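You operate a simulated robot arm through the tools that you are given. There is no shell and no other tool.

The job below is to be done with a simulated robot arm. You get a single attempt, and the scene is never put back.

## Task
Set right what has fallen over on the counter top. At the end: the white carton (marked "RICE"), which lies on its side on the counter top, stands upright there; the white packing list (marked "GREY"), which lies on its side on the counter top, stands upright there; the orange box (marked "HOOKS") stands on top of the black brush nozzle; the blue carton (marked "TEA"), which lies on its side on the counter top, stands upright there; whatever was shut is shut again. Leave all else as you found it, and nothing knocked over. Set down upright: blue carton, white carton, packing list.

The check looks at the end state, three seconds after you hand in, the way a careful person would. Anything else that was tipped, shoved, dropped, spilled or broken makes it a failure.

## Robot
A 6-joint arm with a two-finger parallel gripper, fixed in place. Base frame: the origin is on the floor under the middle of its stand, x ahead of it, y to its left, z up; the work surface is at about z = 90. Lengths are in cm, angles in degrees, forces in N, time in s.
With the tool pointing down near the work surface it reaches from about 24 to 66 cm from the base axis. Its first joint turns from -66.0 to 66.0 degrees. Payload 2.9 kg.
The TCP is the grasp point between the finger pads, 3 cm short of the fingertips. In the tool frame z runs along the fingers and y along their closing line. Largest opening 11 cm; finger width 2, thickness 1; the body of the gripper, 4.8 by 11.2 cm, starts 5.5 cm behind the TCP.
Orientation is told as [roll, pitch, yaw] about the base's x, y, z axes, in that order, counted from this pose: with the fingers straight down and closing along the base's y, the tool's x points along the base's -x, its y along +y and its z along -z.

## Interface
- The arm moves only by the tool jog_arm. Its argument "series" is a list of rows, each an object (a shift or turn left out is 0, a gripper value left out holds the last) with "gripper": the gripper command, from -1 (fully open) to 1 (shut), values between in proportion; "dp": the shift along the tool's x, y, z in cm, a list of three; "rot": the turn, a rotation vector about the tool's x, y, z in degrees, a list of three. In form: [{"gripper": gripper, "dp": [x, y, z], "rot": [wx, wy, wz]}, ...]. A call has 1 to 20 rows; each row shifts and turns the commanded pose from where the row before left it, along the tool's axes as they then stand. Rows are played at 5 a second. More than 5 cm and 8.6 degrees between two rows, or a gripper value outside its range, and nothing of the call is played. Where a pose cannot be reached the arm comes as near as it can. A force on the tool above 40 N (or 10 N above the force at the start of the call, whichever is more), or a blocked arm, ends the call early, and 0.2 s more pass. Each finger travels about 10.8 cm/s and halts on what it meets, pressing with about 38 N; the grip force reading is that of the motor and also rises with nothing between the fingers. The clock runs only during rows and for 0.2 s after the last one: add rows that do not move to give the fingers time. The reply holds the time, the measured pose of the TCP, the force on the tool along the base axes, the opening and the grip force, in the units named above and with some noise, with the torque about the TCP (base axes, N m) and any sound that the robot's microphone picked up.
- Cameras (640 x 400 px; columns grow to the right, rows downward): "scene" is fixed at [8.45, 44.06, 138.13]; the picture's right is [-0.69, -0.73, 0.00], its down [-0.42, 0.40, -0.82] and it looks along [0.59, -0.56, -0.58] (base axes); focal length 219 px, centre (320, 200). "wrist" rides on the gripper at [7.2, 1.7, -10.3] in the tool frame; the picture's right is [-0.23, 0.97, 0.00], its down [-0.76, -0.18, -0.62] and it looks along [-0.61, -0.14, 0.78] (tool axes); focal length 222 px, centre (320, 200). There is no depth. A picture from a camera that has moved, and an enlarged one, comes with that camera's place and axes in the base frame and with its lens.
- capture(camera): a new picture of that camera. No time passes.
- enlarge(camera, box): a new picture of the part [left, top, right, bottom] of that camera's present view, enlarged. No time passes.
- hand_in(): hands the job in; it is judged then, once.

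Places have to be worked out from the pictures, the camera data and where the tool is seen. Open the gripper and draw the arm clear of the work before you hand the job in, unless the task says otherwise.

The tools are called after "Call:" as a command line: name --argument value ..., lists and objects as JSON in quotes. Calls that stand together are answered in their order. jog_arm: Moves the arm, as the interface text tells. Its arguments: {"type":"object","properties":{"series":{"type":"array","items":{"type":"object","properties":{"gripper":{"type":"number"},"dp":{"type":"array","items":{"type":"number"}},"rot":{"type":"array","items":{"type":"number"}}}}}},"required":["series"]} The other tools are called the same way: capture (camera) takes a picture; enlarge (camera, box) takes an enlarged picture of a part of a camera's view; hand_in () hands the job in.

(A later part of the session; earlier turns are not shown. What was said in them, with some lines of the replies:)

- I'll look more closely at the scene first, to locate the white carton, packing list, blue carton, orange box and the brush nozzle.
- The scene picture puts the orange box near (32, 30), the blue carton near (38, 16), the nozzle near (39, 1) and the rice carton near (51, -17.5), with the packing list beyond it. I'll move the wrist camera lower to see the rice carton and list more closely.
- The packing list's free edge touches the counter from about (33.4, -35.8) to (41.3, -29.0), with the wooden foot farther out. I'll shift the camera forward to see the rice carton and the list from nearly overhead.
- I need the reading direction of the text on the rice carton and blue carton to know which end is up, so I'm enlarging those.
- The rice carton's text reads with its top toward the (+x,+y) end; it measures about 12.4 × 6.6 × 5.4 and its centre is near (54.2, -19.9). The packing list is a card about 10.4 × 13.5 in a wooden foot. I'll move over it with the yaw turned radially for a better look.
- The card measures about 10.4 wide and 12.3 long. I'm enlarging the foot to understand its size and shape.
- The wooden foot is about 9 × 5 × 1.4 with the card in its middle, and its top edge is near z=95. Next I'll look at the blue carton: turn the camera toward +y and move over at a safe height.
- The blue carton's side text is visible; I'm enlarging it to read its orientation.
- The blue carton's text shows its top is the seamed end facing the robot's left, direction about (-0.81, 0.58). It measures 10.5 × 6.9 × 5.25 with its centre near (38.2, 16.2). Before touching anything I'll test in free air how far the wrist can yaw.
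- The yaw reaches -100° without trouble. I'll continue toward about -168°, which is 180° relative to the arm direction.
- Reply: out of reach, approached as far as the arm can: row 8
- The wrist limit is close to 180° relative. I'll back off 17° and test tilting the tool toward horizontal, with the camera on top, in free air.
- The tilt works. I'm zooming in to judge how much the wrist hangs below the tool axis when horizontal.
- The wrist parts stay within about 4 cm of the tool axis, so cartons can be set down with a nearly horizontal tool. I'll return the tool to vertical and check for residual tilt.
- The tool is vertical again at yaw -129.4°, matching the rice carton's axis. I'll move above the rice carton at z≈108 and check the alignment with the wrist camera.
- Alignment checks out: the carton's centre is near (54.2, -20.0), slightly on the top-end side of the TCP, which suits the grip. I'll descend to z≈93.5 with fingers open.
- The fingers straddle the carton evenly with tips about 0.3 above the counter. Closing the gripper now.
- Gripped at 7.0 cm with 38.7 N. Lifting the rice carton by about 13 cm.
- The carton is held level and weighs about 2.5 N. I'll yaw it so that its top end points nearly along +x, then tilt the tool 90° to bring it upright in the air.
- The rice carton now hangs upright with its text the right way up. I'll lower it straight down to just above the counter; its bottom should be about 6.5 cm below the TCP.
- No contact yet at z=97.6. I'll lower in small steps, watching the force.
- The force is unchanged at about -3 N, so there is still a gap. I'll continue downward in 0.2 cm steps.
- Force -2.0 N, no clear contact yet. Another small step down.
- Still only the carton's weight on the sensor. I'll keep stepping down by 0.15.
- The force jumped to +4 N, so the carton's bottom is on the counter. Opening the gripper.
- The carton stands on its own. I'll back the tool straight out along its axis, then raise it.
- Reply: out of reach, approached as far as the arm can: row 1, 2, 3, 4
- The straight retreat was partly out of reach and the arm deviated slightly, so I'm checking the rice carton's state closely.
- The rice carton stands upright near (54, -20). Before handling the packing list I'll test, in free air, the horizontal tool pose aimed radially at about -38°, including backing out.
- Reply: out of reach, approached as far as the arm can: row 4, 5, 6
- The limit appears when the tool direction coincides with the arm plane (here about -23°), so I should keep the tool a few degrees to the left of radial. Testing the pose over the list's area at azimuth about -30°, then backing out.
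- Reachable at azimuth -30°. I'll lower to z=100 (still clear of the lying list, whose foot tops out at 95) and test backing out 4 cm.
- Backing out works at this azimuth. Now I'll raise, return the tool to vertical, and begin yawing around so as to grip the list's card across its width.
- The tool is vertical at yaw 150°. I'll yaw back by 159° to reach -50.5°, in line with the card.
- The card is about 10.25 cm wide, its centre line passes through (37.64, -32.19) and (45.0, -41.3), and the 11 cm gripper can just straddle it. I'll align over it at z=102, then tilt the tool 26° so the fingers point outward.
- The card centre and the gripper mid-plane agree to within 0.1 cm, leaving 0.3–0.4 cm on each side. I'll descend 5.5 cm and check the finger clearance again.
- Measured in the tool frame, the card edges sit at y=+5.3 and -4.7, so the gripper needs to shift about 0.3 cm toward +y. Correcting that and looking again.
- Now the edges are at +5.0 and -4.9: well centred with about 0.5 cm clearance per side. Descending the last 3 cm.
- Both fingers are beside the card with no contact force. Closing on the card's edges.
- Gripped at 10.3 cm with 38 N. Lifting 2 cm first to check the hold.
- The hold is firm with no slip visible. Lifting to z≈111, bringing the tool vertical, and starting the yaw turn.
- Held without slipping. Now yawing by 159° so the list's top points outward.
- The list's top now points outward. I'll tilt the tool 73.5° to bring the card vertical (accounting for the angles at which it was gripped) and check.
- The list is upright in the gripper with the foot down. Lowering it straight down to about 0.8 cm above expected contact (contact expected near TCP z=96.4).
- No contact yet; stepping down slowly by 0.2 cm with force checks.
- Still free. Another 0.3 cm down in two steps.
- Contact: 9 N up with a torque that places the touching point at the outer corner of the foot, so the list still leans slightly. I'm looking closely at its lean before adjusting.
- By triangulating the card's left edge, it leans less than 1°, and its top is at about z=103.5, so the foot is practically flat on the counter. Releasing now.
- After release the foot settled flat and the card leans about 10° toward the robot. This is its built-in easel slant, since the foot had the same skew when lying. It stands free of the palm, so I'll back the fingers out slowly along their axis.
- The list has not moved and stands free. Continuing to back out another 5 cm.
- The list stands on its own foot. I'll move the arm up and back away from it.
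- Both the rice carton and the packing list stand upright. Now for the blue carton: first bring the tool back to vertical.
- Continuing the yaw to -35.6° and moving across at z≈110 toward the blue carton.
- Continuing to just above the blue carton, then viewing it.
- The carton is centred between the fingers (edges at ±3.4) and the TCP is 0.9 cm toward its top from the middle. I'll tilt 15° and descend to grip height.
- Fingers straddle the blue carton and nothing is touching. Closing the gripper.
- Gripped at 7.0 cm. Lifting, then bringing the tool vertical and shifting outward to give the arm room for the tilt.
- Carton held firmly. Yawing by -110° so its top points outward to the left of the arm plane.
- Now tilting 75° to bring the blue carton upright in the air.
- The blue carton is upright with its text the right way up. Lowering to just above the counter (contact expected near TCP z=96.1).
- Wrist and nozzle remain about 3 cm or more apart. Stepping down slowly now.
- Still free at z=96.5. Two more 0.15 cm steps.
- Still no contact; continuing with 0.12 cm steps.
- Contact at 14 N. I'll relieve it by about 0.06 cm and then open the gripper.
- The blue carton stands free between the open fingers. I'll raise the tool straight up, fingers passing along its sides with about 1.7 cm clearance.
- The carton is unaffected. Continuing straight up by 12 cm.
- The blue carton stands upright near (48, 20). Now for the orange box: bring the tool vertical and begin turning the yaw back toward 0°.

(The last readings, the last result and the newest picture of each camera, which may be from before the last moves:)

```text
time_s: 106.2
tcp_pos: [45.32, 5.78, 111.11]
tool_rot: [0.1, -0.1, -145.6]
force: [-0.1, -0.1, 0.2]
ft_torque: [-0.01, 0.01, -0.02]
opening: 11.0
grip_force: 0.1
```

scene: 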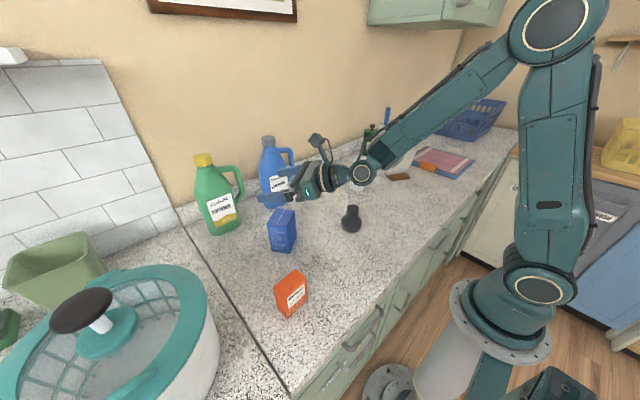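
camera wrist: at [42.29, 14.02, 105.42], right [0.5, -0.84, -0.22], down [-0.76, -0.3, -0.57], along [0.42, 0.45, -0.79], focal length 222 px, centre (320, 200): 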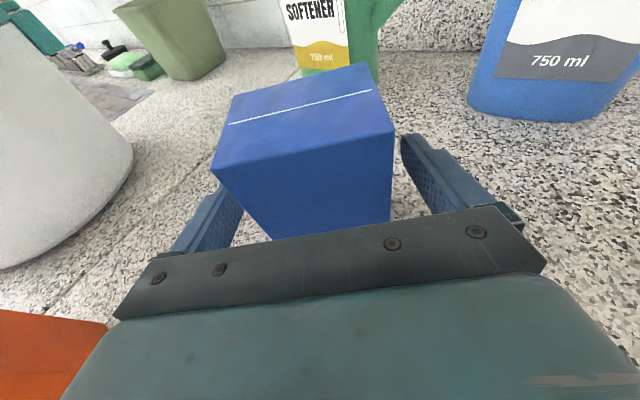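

Taking a picture of the nozzle from this side for its position before turning the yaw.

Call:
capture --camera "wrist"

Call:
jog_arm --series '[{"rot": [0, 0, -8.56]}, {"rot": [0, 0, -8.56]}, {"rot": [0, 0, -8.56]}, {"rot": [0, 0, -8.56]}, {"rot": [0, 0, -8.56]}, {"rot": [0, 0, -8.56]}, {"rot": [0, 0, -8.56]}, {"rot": [0, 0, -8.56]}, {"rot": [0, 0, -8.56]}, {"rot": [0, 0, -8.56]}, {"rot": [0, 0, -8.56]}, {"rot": [0, 0, -8.56]}, {"rot": [0, 0, -8.56]}, {"rot": [0, 0, -8.56]}, {"rot": [0, 0, -8.56]}, {"rot": [0, 0, -8.56]}, {"rot": [0, 0, -8.56]}, {"dp": [0, 0, 0]}]'

Call:
capture --camera "wrist"

Call:
enlarge --camera "wrist" --box '[200, 0, 440, 150]'

```text
taken
camera wrist: at [52.32, 8.52, 121.4], right [0.36, -0.93, 0.0], down [-0.73, -0.28, 0.62], along [-0.58, -0.23, -0.78], focal length 222 px, centre (320, 200)
```

wrist: 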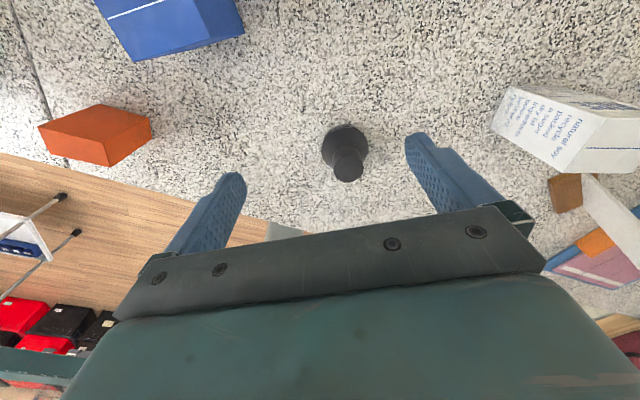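

```text
time_s: 110.0
tcp_pos: [45.4, 6.09, 111.1]
tool_rot: [-0.1, -0.1, -0.1]
force: [0.7, -0.6, 0.5]
ft_torque: [-0.01, 0.0, -0.02]
opening: 11.0
grip_force: 0.2
```

```text
taken
camera wrist: at [38.09, 7.88, 121.28], right [0.23, 0.97, 0.0], down [0.76, -0.18, 0.62], along [0.61, -0.14, -0.78], focal length 222 px, centre (320, 200)
```

wrist: 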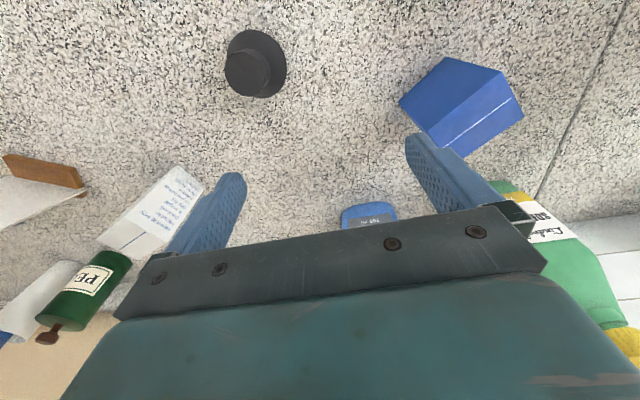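

```text
2.67 times, centred on (320, 75) of wrist
camera zoom: at [38.09, 7.88, 121.28], right [0.23, 0.97, 0.0], down [0.76, -0.18, 0.62], along [0.61, -0.14, -0.78], focal length 592 px, centre (320, 533)
```

zoom: 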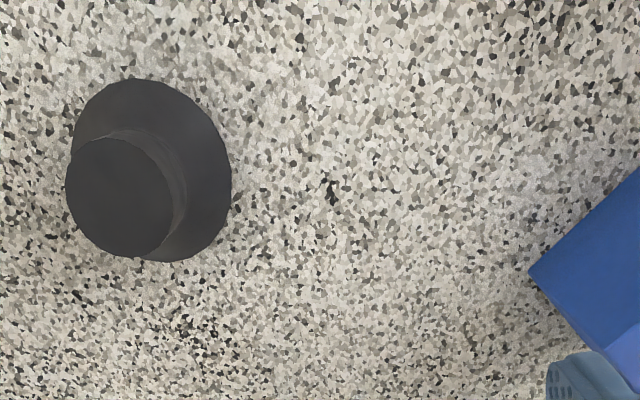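

From two views the nozzle's top centre triangulates to about (40.2, 0.0) at z≈97, with neck diameter about 3.9. Now moving over the orange box to measure it.

Call:
jog_arm --series '[{"dp": [1.88, 4.04, 0]}, {"dp": [1.88, 4.04, 0]}, {"dp": [1.88, 4.04, 0]}, {"dp": [1.88, 4.04, 0]}, {"dp": [1.88, 4.04, 0]}, {"dp": [0, 0, 0]}]'

Call:
capture --camera "wrist"

Call:
enlarge --camera "wrist" --box '[280, 0, 440, 100]'

```text
time_s: 111.4
tcp_pos: [35.62, 26.44, 111.09]
tool_rot: [-0.2, 0.0, -0.2]
force: [0.0, 0.3, -0.7]
ft_torque: [-0.01, 0.0, 0.0]
opening: 11.02
grip_force: 0.0
```

```text
taken
camera wrist: at [28.4, 28.24, 121.28], right [0.23, 0.97, 0.0], down [0.76, -0.18, 0.62], along [0.61, -0.15, -0.78], focal length 222 px, centre (320, 200)
```

wrist: 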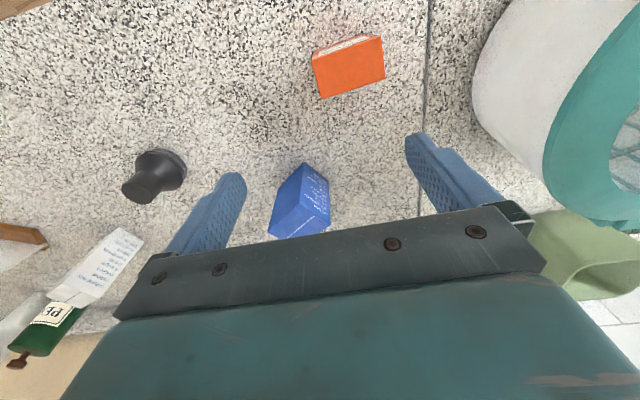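

```text
4.00 times, centred on (360, 50) of wrist
camera zoom: at [28.4, 28.24, 121.28], right [0.23, 0.97, 0.0], down [0.76, -0.18, 0.62], along [0.61, -0.15, -0.78], focal length 888 px, centre (160, 800)
```

zoom: 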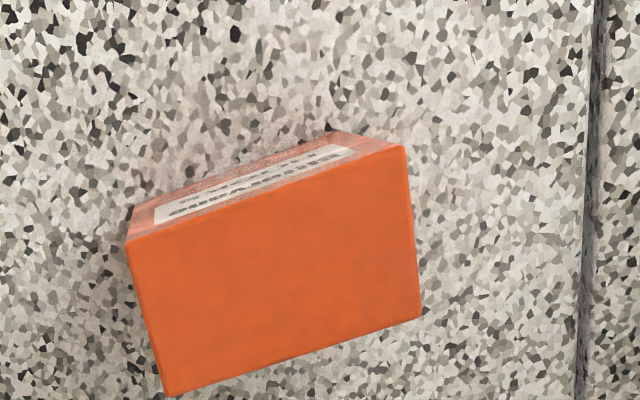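

The orange box is 6.2 × 3.3 × 8.1 with its centre at (32.4, 30.1) and yaw about +2.4°. I'll align over it and descend partway.

Call:
jog_arm --series '[{"dp": [1.62, 1.84, 0], "rot": [0, 0, -1.3]}, {"dp": [1.62, 1.84, 0], "rot": [0, 0, -1.3]}, {"dp": [0, 0, 4]}, {"dp": [0, 0, 3]}, {"dp": [0, 0, 0]}]'

Call:
capture --camera "wrist"

```text
time_s: 112.6
tcp_pos: [32.74, 29.9, 103.89]
tool_rot: [0.0, 0.0, 2.4]
force: [-0.8, 0.9, 1.1]
ft_torque: [-0.04, -0.03, 0.03]
opening: 11.02
grip_force: 0.0
```

```text
taken
camera wrist: at [25.3, 31.23, 114.11], right [0.19, 0.98, 0.0], down [0.77, -0.14, 0.62], along [0.61, -0.12, -0.78], focal length 222 px, centre (320, 200)
```

wrist: 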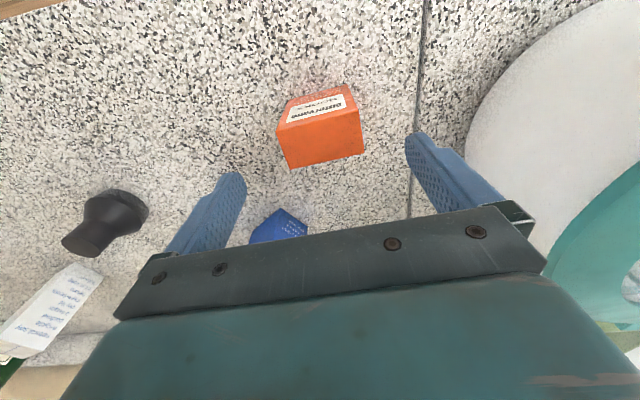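

Box centred to within 0.2 cm; I'll apply that correction and descend to grip height z=94.5.

Call:
jog_arm --series '[{"dp": [0.2, 0.18, 0]}, {"dp": [0, 0, 3]}, {"dp": [0, 0, 3]}, {"dp": [0, 0, 2]}, {"dp": [0, 0, 1.4]}, {"dp": [0, 0, 0]}]'

Call:
capture --camera "wrist"

```text
time_s: 114.0
tcp_pos: [32.52, 30.16, 94.62]
tool_rot: [-0.1, 0.0, 2.3]
force: [1.1, -0.7, 0.2]
ft_torque: [0.03, 0.01, 0.01]
opening: 10.99
grip_force: 0.1
```

```text
taken
camera wrist: at [25.1, 31.57, 104.88], right [0.19, 0.98, 0.0], down [0.77, -0.14, 0.62], along [0.61, -0.12, -0.78], focal length 222 px, centre (320, 200)
```

wrist: 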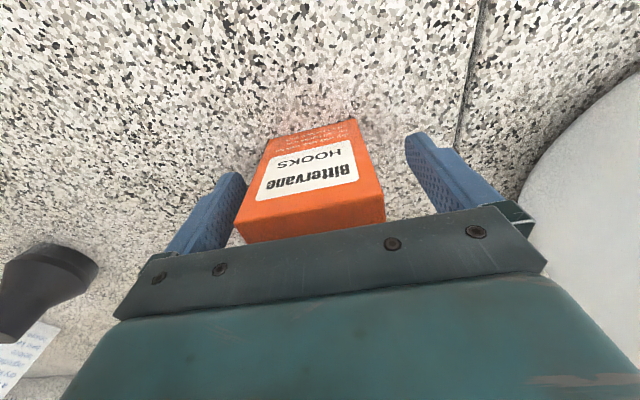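

The box sits between the fingers. Closing the gripper.

Call:
jog_arm --series '[{"gripper": 0.18}, {"gripper": 0.18}, {"gripper": 0.18}, {"gripper": 0.18}, {"gripper": 0.18}]'

```text
time_s: 115.2
tcp_pos: [32.45, 30.09, 94.72]
tool_rot: [0.0, 0.0, 2.3]
force: [0.0, -0.4, 0.4]
ft_torque: [0.01, -0.03, 0.01]
opening: 6.14
grip_force: 38.6
```

Gripped at 6.14 cm. Lifting the orange box to z≈110 and carrying it over toward a viewpoint where the nozzle is visible.

Call:
jog_arm --series '[{"dp": [0, 0, -1]}, {"dp": [0, 0, -2]}, {"dp": [0, 0, -4]}, {"dp": [0, 0, -4]}, {"dp": [0, 0, -4.4]}, {"dp": [-1.78, -3.95, 0]}, {"dp": [-1.78, -3.95, 0]}, {"dp": [-1.78, -3.95, 0]}, {"dp": [-1.78, -3.95, 0]}, {"dp": [-1.78, -3.95, 0]}, {"dp": [-1.78, -3.95, 0]}, {"dp": [-1.78, -3.95, 0]}, {"dp": [-1.78, -3.95, 0]}, {"dp": [0, 0, 0]}]'

Call:
capture --camera "wrist"

Call:
enlarge --camera "wrist" --box '[240, 0, 400, 100]'

```text
time_s: 118.2
tcp_pos: [48.19, -1.03, 110.46]
tool_rot: [-0.1, 0.0, 2.3]
force: [0.8, 0.7, -0.1]
ft_torque: [0.0, 0.0, 0.02]
opening: 6.14
grip_force: 37.9
```

```text
taken
camera wrist: at [40.78, 0.36, 120.51], right [0.19, 0.98, 0.0], down [0.77, -0.14, 0.62], along [0.61, -0.12, -0.78], focal length 222 px, centre (320, 200)
```

wrist: 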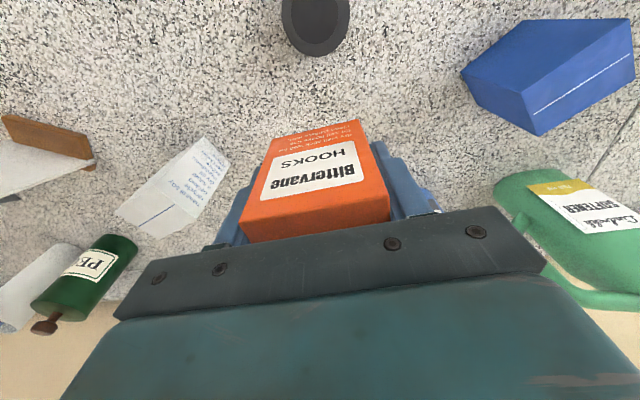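

```text
4.00 times, centred on (320, 50) of wrist
camera zoom: at [40.78, 0.36, 120.51], right [0.19, 0.98, 0.0], down [0.77, -0.14, 0.62], along [0.61, -0.12, -0.78], focal length 888 px, centre (320, 800)
```

zoom: 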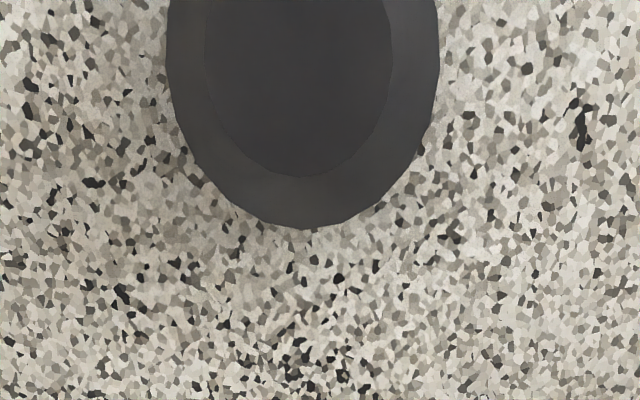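

The nozzle is cut off at the picture's top edge; moving back 3.5 cm in x for a full view of it.

Call:
jog_arm --series '[{"dp": [3.5, 0, 0]}, {"dp": [0, 0, 0]}]'

Call:
enlarge --camera "wrist" --box '[240, 0, 400, 100]'

```text
time_s: 118.8
tcp_pos: [44.51, -1.14, 110.37]
tool_rot: [-0.1, 0.1, 2.3]
force: [0.7, 0.9, -1.2]
ft_torque: [-0.02, -0.02, 0.0]
opening: 6.15
grip_force: 37.9
```

```text
4.00 times, centred on (320, 50) of wrist
camera zoom: at [37.22, 0.22, 120.5], right [0.19, 0.98, 0.0], down [0.77, -0.14, 0.62], along [0.61, -0.12, -0.78], focal length 888 px, centre (320, 800)
```

zoom: 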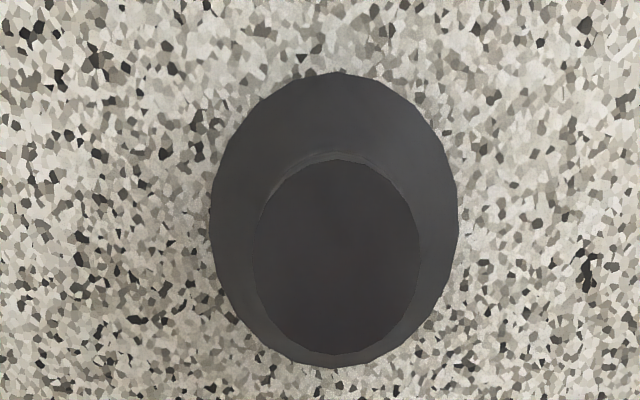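

The nozzle axis is at (+4.2, +1.5) in the tool frame. I'm also checking where the box sits in the fingers.

Call:
enlarge --camera "wrist" --box '[220, 100, 420, 260]'

Call:
capture --camera "scene"

Call:
enlarge --camera "scene" --box '[290, 140, 420, 250]'

```text
2.50 times, centred on (320, 180) of wrist
camera zoom: at [37.22, 0.22, 120.5], right [0.19, 0.98, 0.0], down [0.77, -0.14, 0.62], along [0.61, -0.12, -0.78], focal length 555 px, centre (320, 250)
```

zoom: 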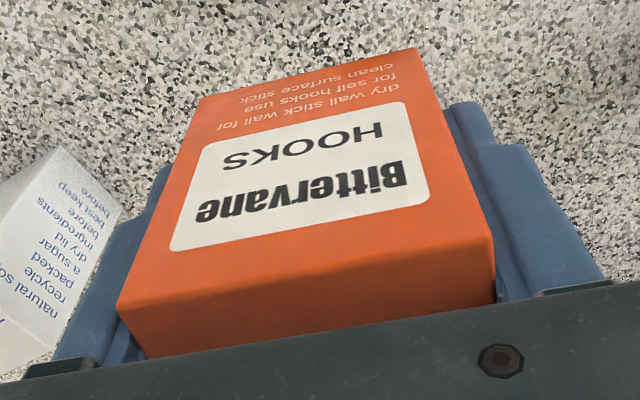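

```text
taken
```

scene: 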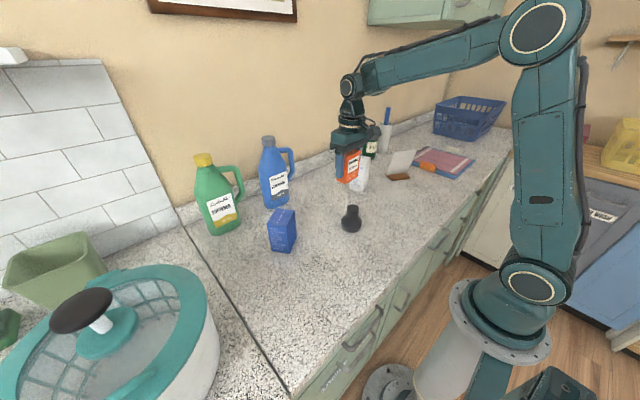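

```text
3.64 times, centred on (355, 195) of scene
camera zoom: at [8.45, 44.06, 138.13], right [-0.69, -0.73, 0.0], down [-0.42, 0.4, -0.82], along [0.59, -0.56, -0.58], focal length 795 px, centre (193, 218)
```

zoom: 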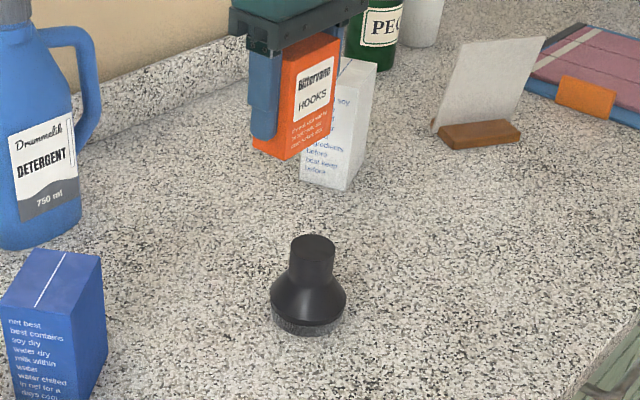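

The box is centred at the TCP, and the scene view confirms the nozzle at about (40.1, 0.1). Moving the box over the nozzle axis and descending partway.

Call:
jog_arm --series '[{"dp": [2.09, 0.74, 0]}, {"dp": [2.09, 0.74, 0]}, {"dp": [0, 0, 3]}, {"dp": [0, 0, 3]}, {"dp": [0, 0, 1]}, {"dp": [0, 0, 0]}]'

Call:
enlarge --camera "scene" --box '[310, 180, 400, 245]'

Call:
capture --camera "wrist"

```text
time_s: 120.2
tcp_pos: [40.39, 0.46, 102.9]
tool_rot: [-0.1, 0.1, 2.4]
force: [0.1, 0.3, -0.6]
ft_torque: [0.02, 0.03, 0.01]
opening: 6.15
grip_force: 38.4
```

```text
6.15 times, centred on (355, 212) of scene
camera zoom: at [8.45, 44.06, 138.13], right [-0.69, -0.73, 0.0], down [-0.42, 0.4, -0.82], along [0.59, -0.56, -0.58], focal length 1346 px, centre (105, 123)
```

zoom: 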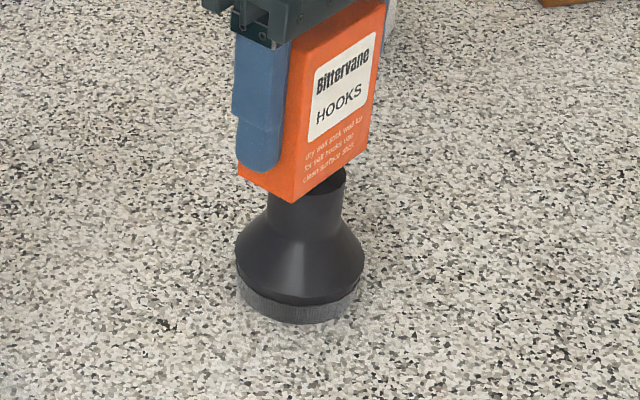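

```text
taken
camera wrist: at [33.12, 1.84, 113.2], right [0.19, 0.98, 0.0], down [0.77, -0.14, 0.62], along [0.61, -0.12, -0.78], focal length 222 px, centre (320, 200)
```

wrist: 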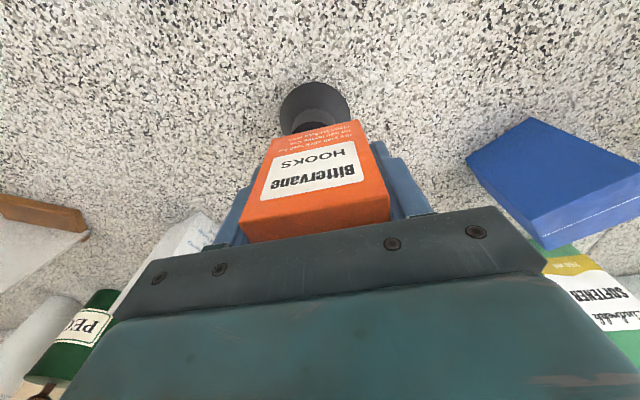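

The box bottom is about 1.2 cm above the neck. Both views hint that it is slightly off toward +y, so I'm zooming in to measure before lowering.

Call:
enlarge --camera "wrist" --box '[260, 60, 380, 150]'

Call:
enlarge --camera "scene" --box '[335, 195, 375, 240]'

```text
4.44 times, centred on (320, 105) of wrist
camera zoom: at [33.12, 1.84, 113.2], right [0.19, 0.98, 0.0], down [0.77, -0.14, 0.62], along [0.61, -0.12, -0.78], focal length 987 px, centre (320, 622)
```

zoom: 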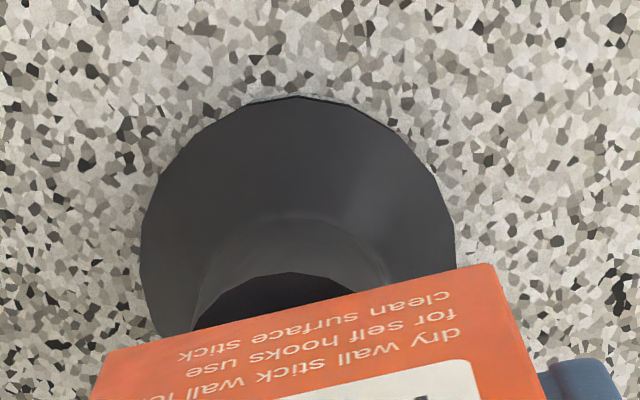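

```text
8.89 times, centred on (355, 218) of scene
camera zoom: at [8.45, 44.06, 138.13], right [-0.69, -0.73, 0.0], down [-0.42, 0.4, -0.82], along [0.59, -0.56, -0.58], focal length 1944 px, centre (9, 44)
```

zoom: 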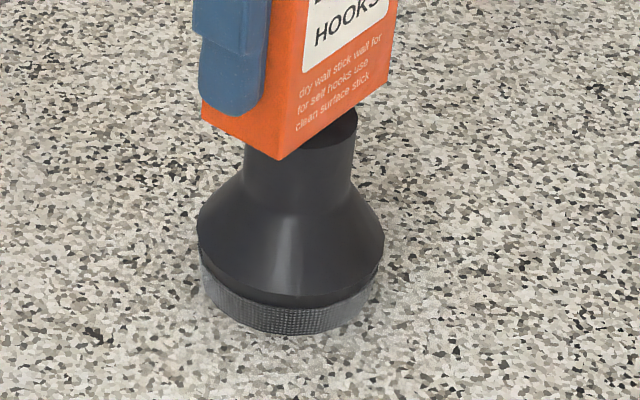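

Both cameras agree that the nozzle axis is about 0.5 cm toward -y of the box centre. Shifting the box by that amount and checking again.

Call:
jog_arm --series '[{"dp": [0.05, -0.52, 0]}, {"dp": [0, 0, 0]}]'

Call:
enlarge --camera "wrist" --box '[260, 60, 380, 150]'

Call:
enlarge --camera "scene" --box '[335, 195, 375, 240]'

```text
time_s: 120.8
tcp_pos: [40.46, -0.12, 103.05]
tool_rot: [-0.1, 0.0, 2.4]
force: [0.8, -0.5, 0.2]
ft_torque: [-0.03, -0.01, 0.01]
opening: 6.16
grip_force: 38.5
```

```text
4.44 times, centred on (320, 105) of wrist
camera zoom: at [33.13, 1.28, 113.19], right [0.19, 0.98, 0.0], down [0.77, -0.14, 0.62], along [0.61, -0.12, -0.78], focal length 987 px, centre (320, 622)
```

zoom: 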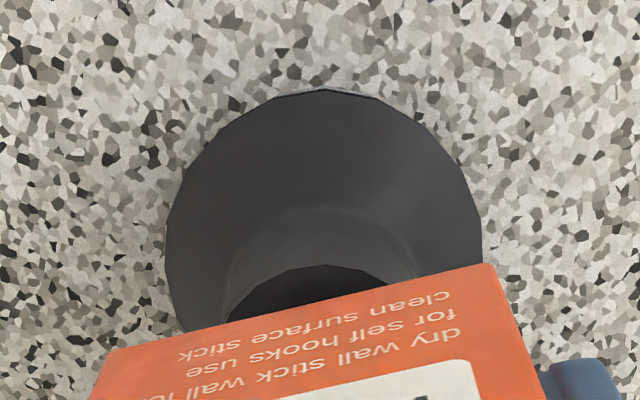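

```text
8.89 times, centred on (355, 218) of scene
camera zoom: at [8.45, 44.06, 138.13], right [-0.69, -0.73, 0.0], down [-0.42, 0.4, -0.82], along [0.59, -0.56, -0.58], focal length 1944 px, centre (9, 44)
```

zoom: 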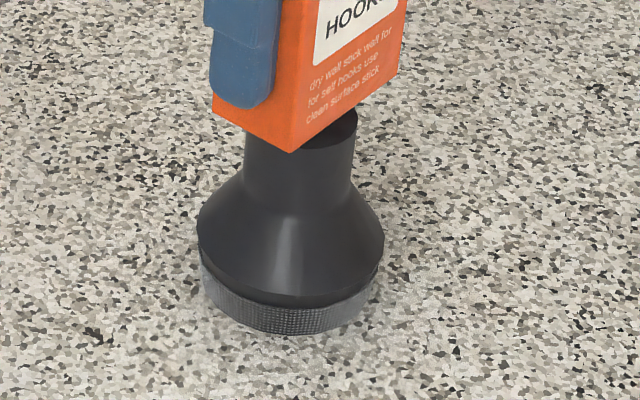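

The box is now centred on the nozzle within about 0.1–0.2 cm. Lowering toward contact (expected near z=101.7).

Call:
jog_arm --series '[{"dp": [0, 0, 0.5]}, {"dp": [0, 0, 0.3]}, {"dp": [0, 0, 0]}]'

Call:
enlarge --camera "scene" --box '[335, 195, 375, 240]'

```text
time_s: 121.6
tcp_pos: [40.5, -0.18, 102.25]
tool_rot: [-0.1, 0.0, 2.3]
force: [-0.4, 0.4, -0.5]
ft_torque: [0.0, -0.01, -0.01]
opening: 6.12
grip_force: 37.8
```

```text
8.89 times, centred on (355, 218) of scene
camera zoom: at [8.45, 44.06, 138.13], right [-0.69, -0.73, 0.0], down [-0.42, 0.4, -0.82], along [0.59, -0.56, -0.58], focal length 1944 px, centre (9, 44)
```

zoom: 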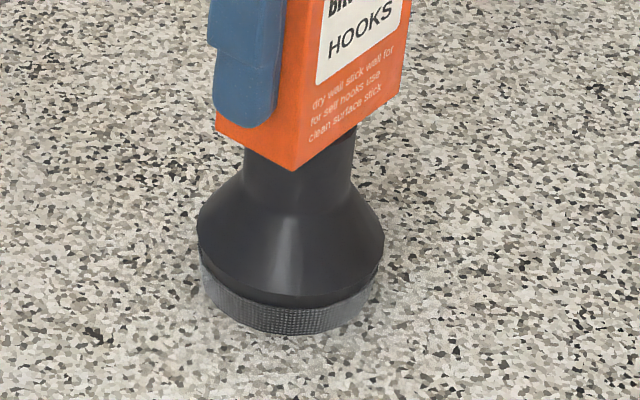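

Close to contact. Stepping down by 0.15 with a force check.

Call:
jog_arm --series '[{"dp": [0, 0, 0.15]}, {"dp": [0, 0, 0.15]}, {"dp": [0, 0, 0]}]'

```text
time_s: 122.4
tcp_pos: [40.44, -0.12, 102.14]
tool_rot: [-0.1, -0.2, 2.4]
force: [-6.5, -5.3, 36.0]
ft_torque: [-0.21, 0.54, 0.04]
opening: 6.15
grip_force: 38.7
```

Strong contact (36 N): the box bottom is on the neck. Relieving by 0.15 cm before release.

Call:
jog_arm --series '[{"dp": [0, 0, -0.15]}, {"dp": [0, 0, 0]}]'

```text
time_s: 123.0
tcp_pos: [40.51, -0.01, 102.09]
tool_rot: [-0.1, -0.2, 2.4]
force: [3.5, -2.7, 25.4]
ft_torque: [-0.12, -0.12, -0.01]
opening: 6.15
grip_force: 38.1
```

Still 25 N; relieving a further 0.25 cm in small steps.

Call:
jog_arm --series '[{"dp": [0, 0, -0.1]}, {"dp": [0, 0, -0.1]}, {"dp": [0, 0, 0]}]'

Call:
enlarge --camera "scene" --box '[325, 170, 385, 240]'

```text
time_s: 123.8
tcp_pos: [40.21, -0.26, 102.21]
tool_rot: [-0.2, 0.3, 2.4]
force: [1.2, 0.0, 2.8]
ft_torque: [0.04, -0.09, 0.02]
opening: 6.14
grip_force: 37.7
```

```text
5.71 times, centred on (355, 205) of scene
camera zoom: at [8.45, 44.06, 138.13], right [-0.69, -0.73, 0.0], down [-0.42, 0.4, -0.82], along [0.59, -0.56, -0.58], focal length 1250 px, centre (120, 171)
```

zoom: 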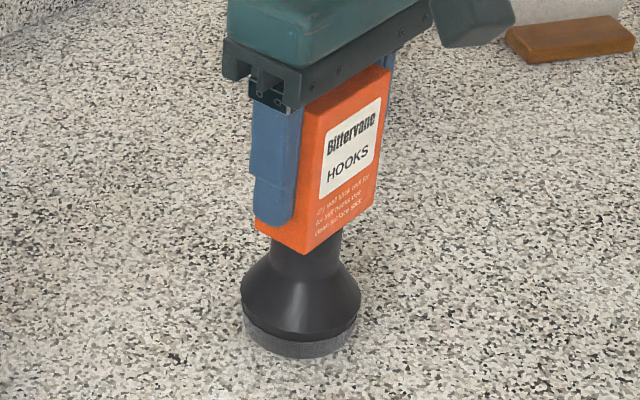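

Force is down to 2.8 N, so the box rests lightly on the neck. Checking centring once more before release.

Call:
enlarge --camera "scene" --box '[335, 195, 375, 240]'

Call:
enlarge --camera "wrist" --box '[260, 60, 380, 150]'

```text
8.89 times, centred on (355, 218) of scene
camera zoom: at [8.45, 44.06, 138.13], right [-0.69, -0.73, 0.0], down [-0.42, 0.4, -0.82], along [0.59, -0.56, -0.58], focal length 1944 px, centre (9, 44)
```

zoom: 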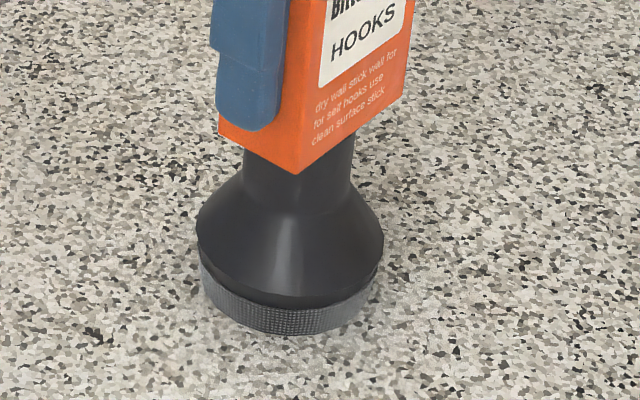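

```text
4.44 times, centred on (320, 105) of wrist
camera zoom: at [32.93, 1.21, 112.42], right [0.19, 0.98, 0.0], down [0.77, -0.14, 0.62], along [0.61, -0.12, -0.78], focal length 987 px, centre (320, 622)
```

zoom: 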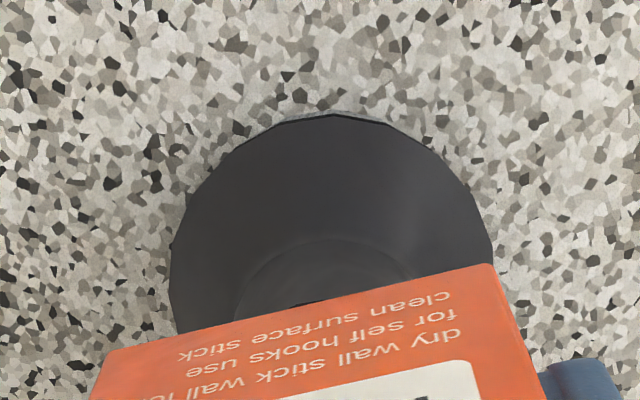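

The box is within about 0.3 cm of the neck's centre, well inside the 1.9 cm neck radius. Releasing gently.

Call:
jog_arm --series '[{"gripper": -0.16}, {"gripper": -0.25}, {"gripper": -0.4}, {"gripper": -0.7}, {"gripper": -0.7}, {"gripper": -0.7}]'

Call:
enlarge --camera "scene" --box '[315, 160, 395, 245]'

Call:
capture --camera "wrist"

```text
time_s: 125.2
tcp_pos: [40.33, -0.26, 102.3]
tool_rot: [-0.1, 0.0, 2.4]
force: [-0.1, 0.5, -0.1]
ft_torque: [-0.02, 0.02, -0.02]
opening: 9.34
grip_force: 0.0
```

```text
4.71 times, centred on (355, 202) of scene
camera zoom: at [8.45, 44.06, 138.13], right [-0.69, -0.73, 0.0], down [-0.42, 0.4, -0.82], along [0.59, -0.56, -0.58], focal length 1029 px, centre (155, 188)
```

zoom: 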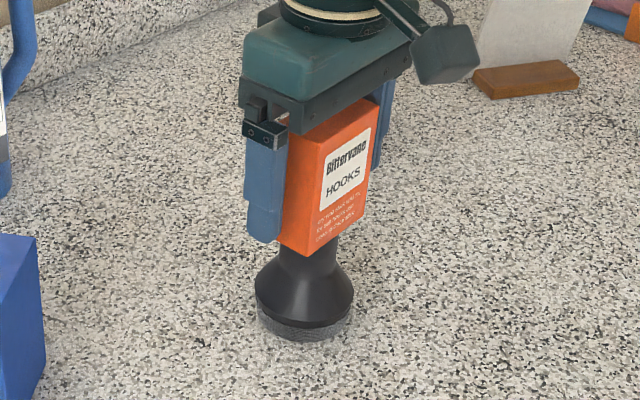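

```text
taken
camera wrist: at [32.99, 1.21, 112.5], right [0.19, 0.98, 0.0], down [0.77, -0.14, 0.62], along [0.61, -0.12, -0.78], focal length 222 px, centre (320, 200)
```

wrist: 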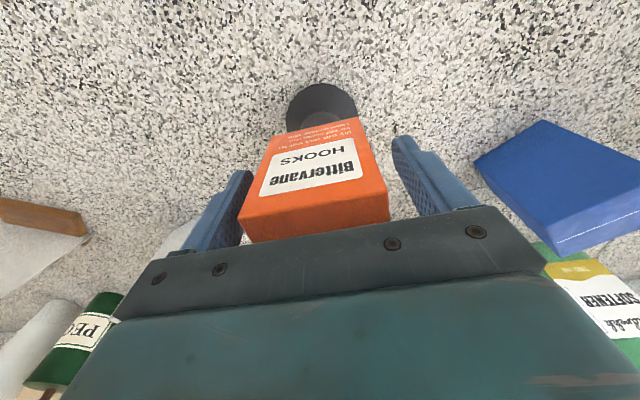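

The box stands on the nozzle by itself. Opening fully and raising the gripper straight up.

Call:
jog_arm --series '[{"gripper": -1}, {"gripper": -1}, {"dp": [0, 0, -0.7]}, {"dp": [0, 0, -1]}, {"dp": [0, 0, -1.5]}, {"dp": [0, 0, -2]}, {"dp": [0, 0, -3]}, {"dp": [0, 0, -3]}, {"dp": [0, 0, -3]}, {"dp": [0, 0, -3]}, {"dp": [0, 0, 0]}]'

Call:
capture --camera "scene"

Call:
enlarge --camera "scene" --box '[315, 160, 395, 245]'

```text
time_s: 127.6
tcp_pos: [40.37, -0.23, 119.34]
tool_rot: [-0.1, 0.0, 2.4]
force: [-1.3, 0.5, 0.0]
ft_torque: [-0.02, -0.01, 0.02]
opening: 11.0
grip_force: 0.0
```

```text
taken
```

scene: 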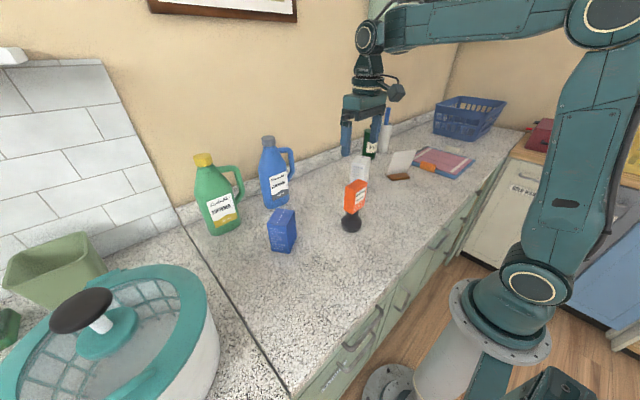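

```text
4.71 times, centred on (355, 202) of scene
camera zoom: at [8.45, 44.06, 138.13], right [-0.69, -0.73, 0.0], down [-0.42, 0.4, -0.82], along [0.59, -0.56, -0.58], focal length 1029 px, centre (155, 188)
```

zoom: 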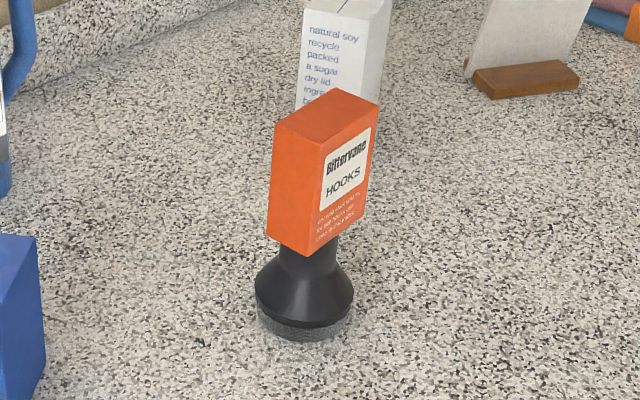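

The orange box stands upright on the nozzle. I'll draw the arm up and away to near its starting pose and do a final check of all items.

Call:
jog_arm --series '[{"dp": [0, 0, -2.5]}, {"dp": [-0.3, -3.5, 0], "rot": [0, 0, 2.4]}, {"dp": [-0.3, -3.9, 0]}, {"dp": [-0.8, -3.9, 0]}, {"dp": [-0.8, -3.9, 0]}, {"dp": [0, 0, 0]}, {"dp": [0, 0, 0]}, {"dp": [0, 0, 0]}]'

Call:
enlarge --camera "scene" --box '[160, 110, 480, 310]'

Call:
enlarge --camera "scene" --box '[330, 120, 480, 245]'

Call:
capture --camera "wrist"

```text
time_s: 129.4
tcp_pos: [42.56, -15.66, 121.81]
tool_rot: [0.0, 0.0, -0.1]
force: [-0.1, 0.2, 0.0]
ft_torque: [0.0, 0.01, 0.01]
opening: 11.01
grip_force: 0.0
```

```text
2.00 times, centred on (320, 210) of scene
camera zoom: at [8.45, 44.06, 138.13], right [-0.69, -0.73, 0.0], down [-0.42, 0.4, -0.82], along [0.59, -0.56, -0.58], focal length 438 px, centre (320, 180)
```

zoom: 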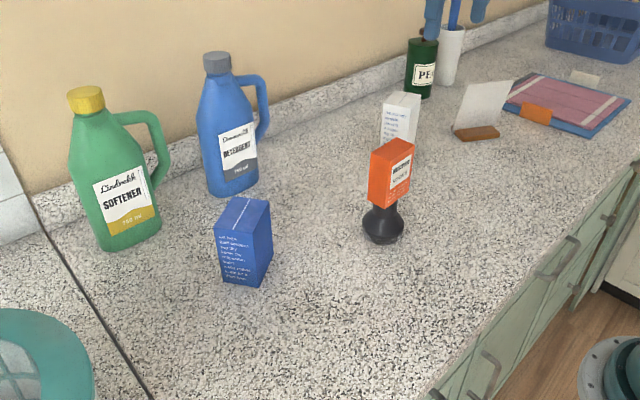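

```text
3.20 times, centred on (405, 182) of scene
camera zoom: at [8.45, 44.06, 138.13], right [-0.69, -0.73, 0.0], down [-0.42, 0.4, -0.82], along [0.59, -0.56, -0.58], focal length 700 px, centre (48, 256)
```

zoom: 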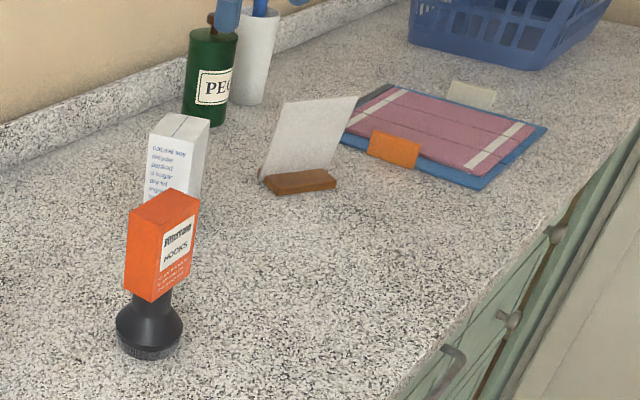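

```text
taken
camera wrist: at [35.31, -13.95, 132.02], right [0.23, 0.97, 0.0], down [0.76, -0.18, 0.62], along [0.61, -0.14, -0.78], focal length 222 px, centre (320, 200)
```

wrist: 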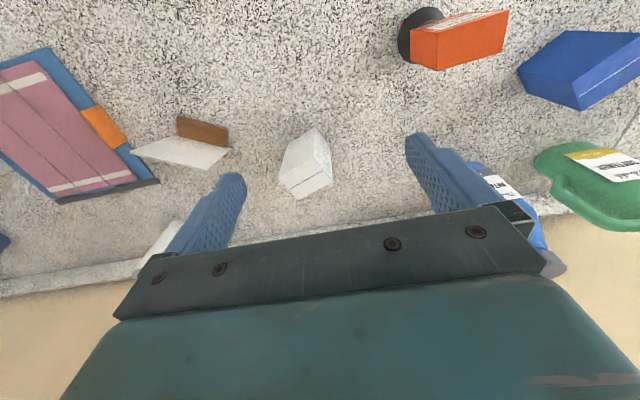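

All four goals look met: the rice carton, packing list and blue carton stand upright, and the orange box stands on the nozzle. Bottles, tray, pot and drawers look unchanged. The gripper is open and clear, so I'm handing in.

Call:
hand_in

```text
The job is handed in.
```

The job is handed in. In the last pictures before I handed in, all four items were where you asked:

- **White carton (RICE):** stands upright near where it lay. It turned a little on its base as I backed the gripper out.
- **White packing list (GREY):** stands on its wooden foot. The card leans about 10° toward the robot. This looks like the stand's own slant, since the foot sits flat and nothing touches it. The printed side appears to face the wall.
- **Blue carton (TEA):** stands upright about 10 cm farther out from where it lay, because the arm needed room to tilt it.
- **Orange box (HOOKS):** stands on top of the black brush nozzle, about 0.3 cm off centre on a neck about 3.9 cm wide. While placing it I briefly pressed on the nozzle with about 36 N; it looked unmoved afterwards.

I opened nothing, and the bottles, tray, pot and drawers look unchanged. The gripper is open and the arm is back near its starting pose.
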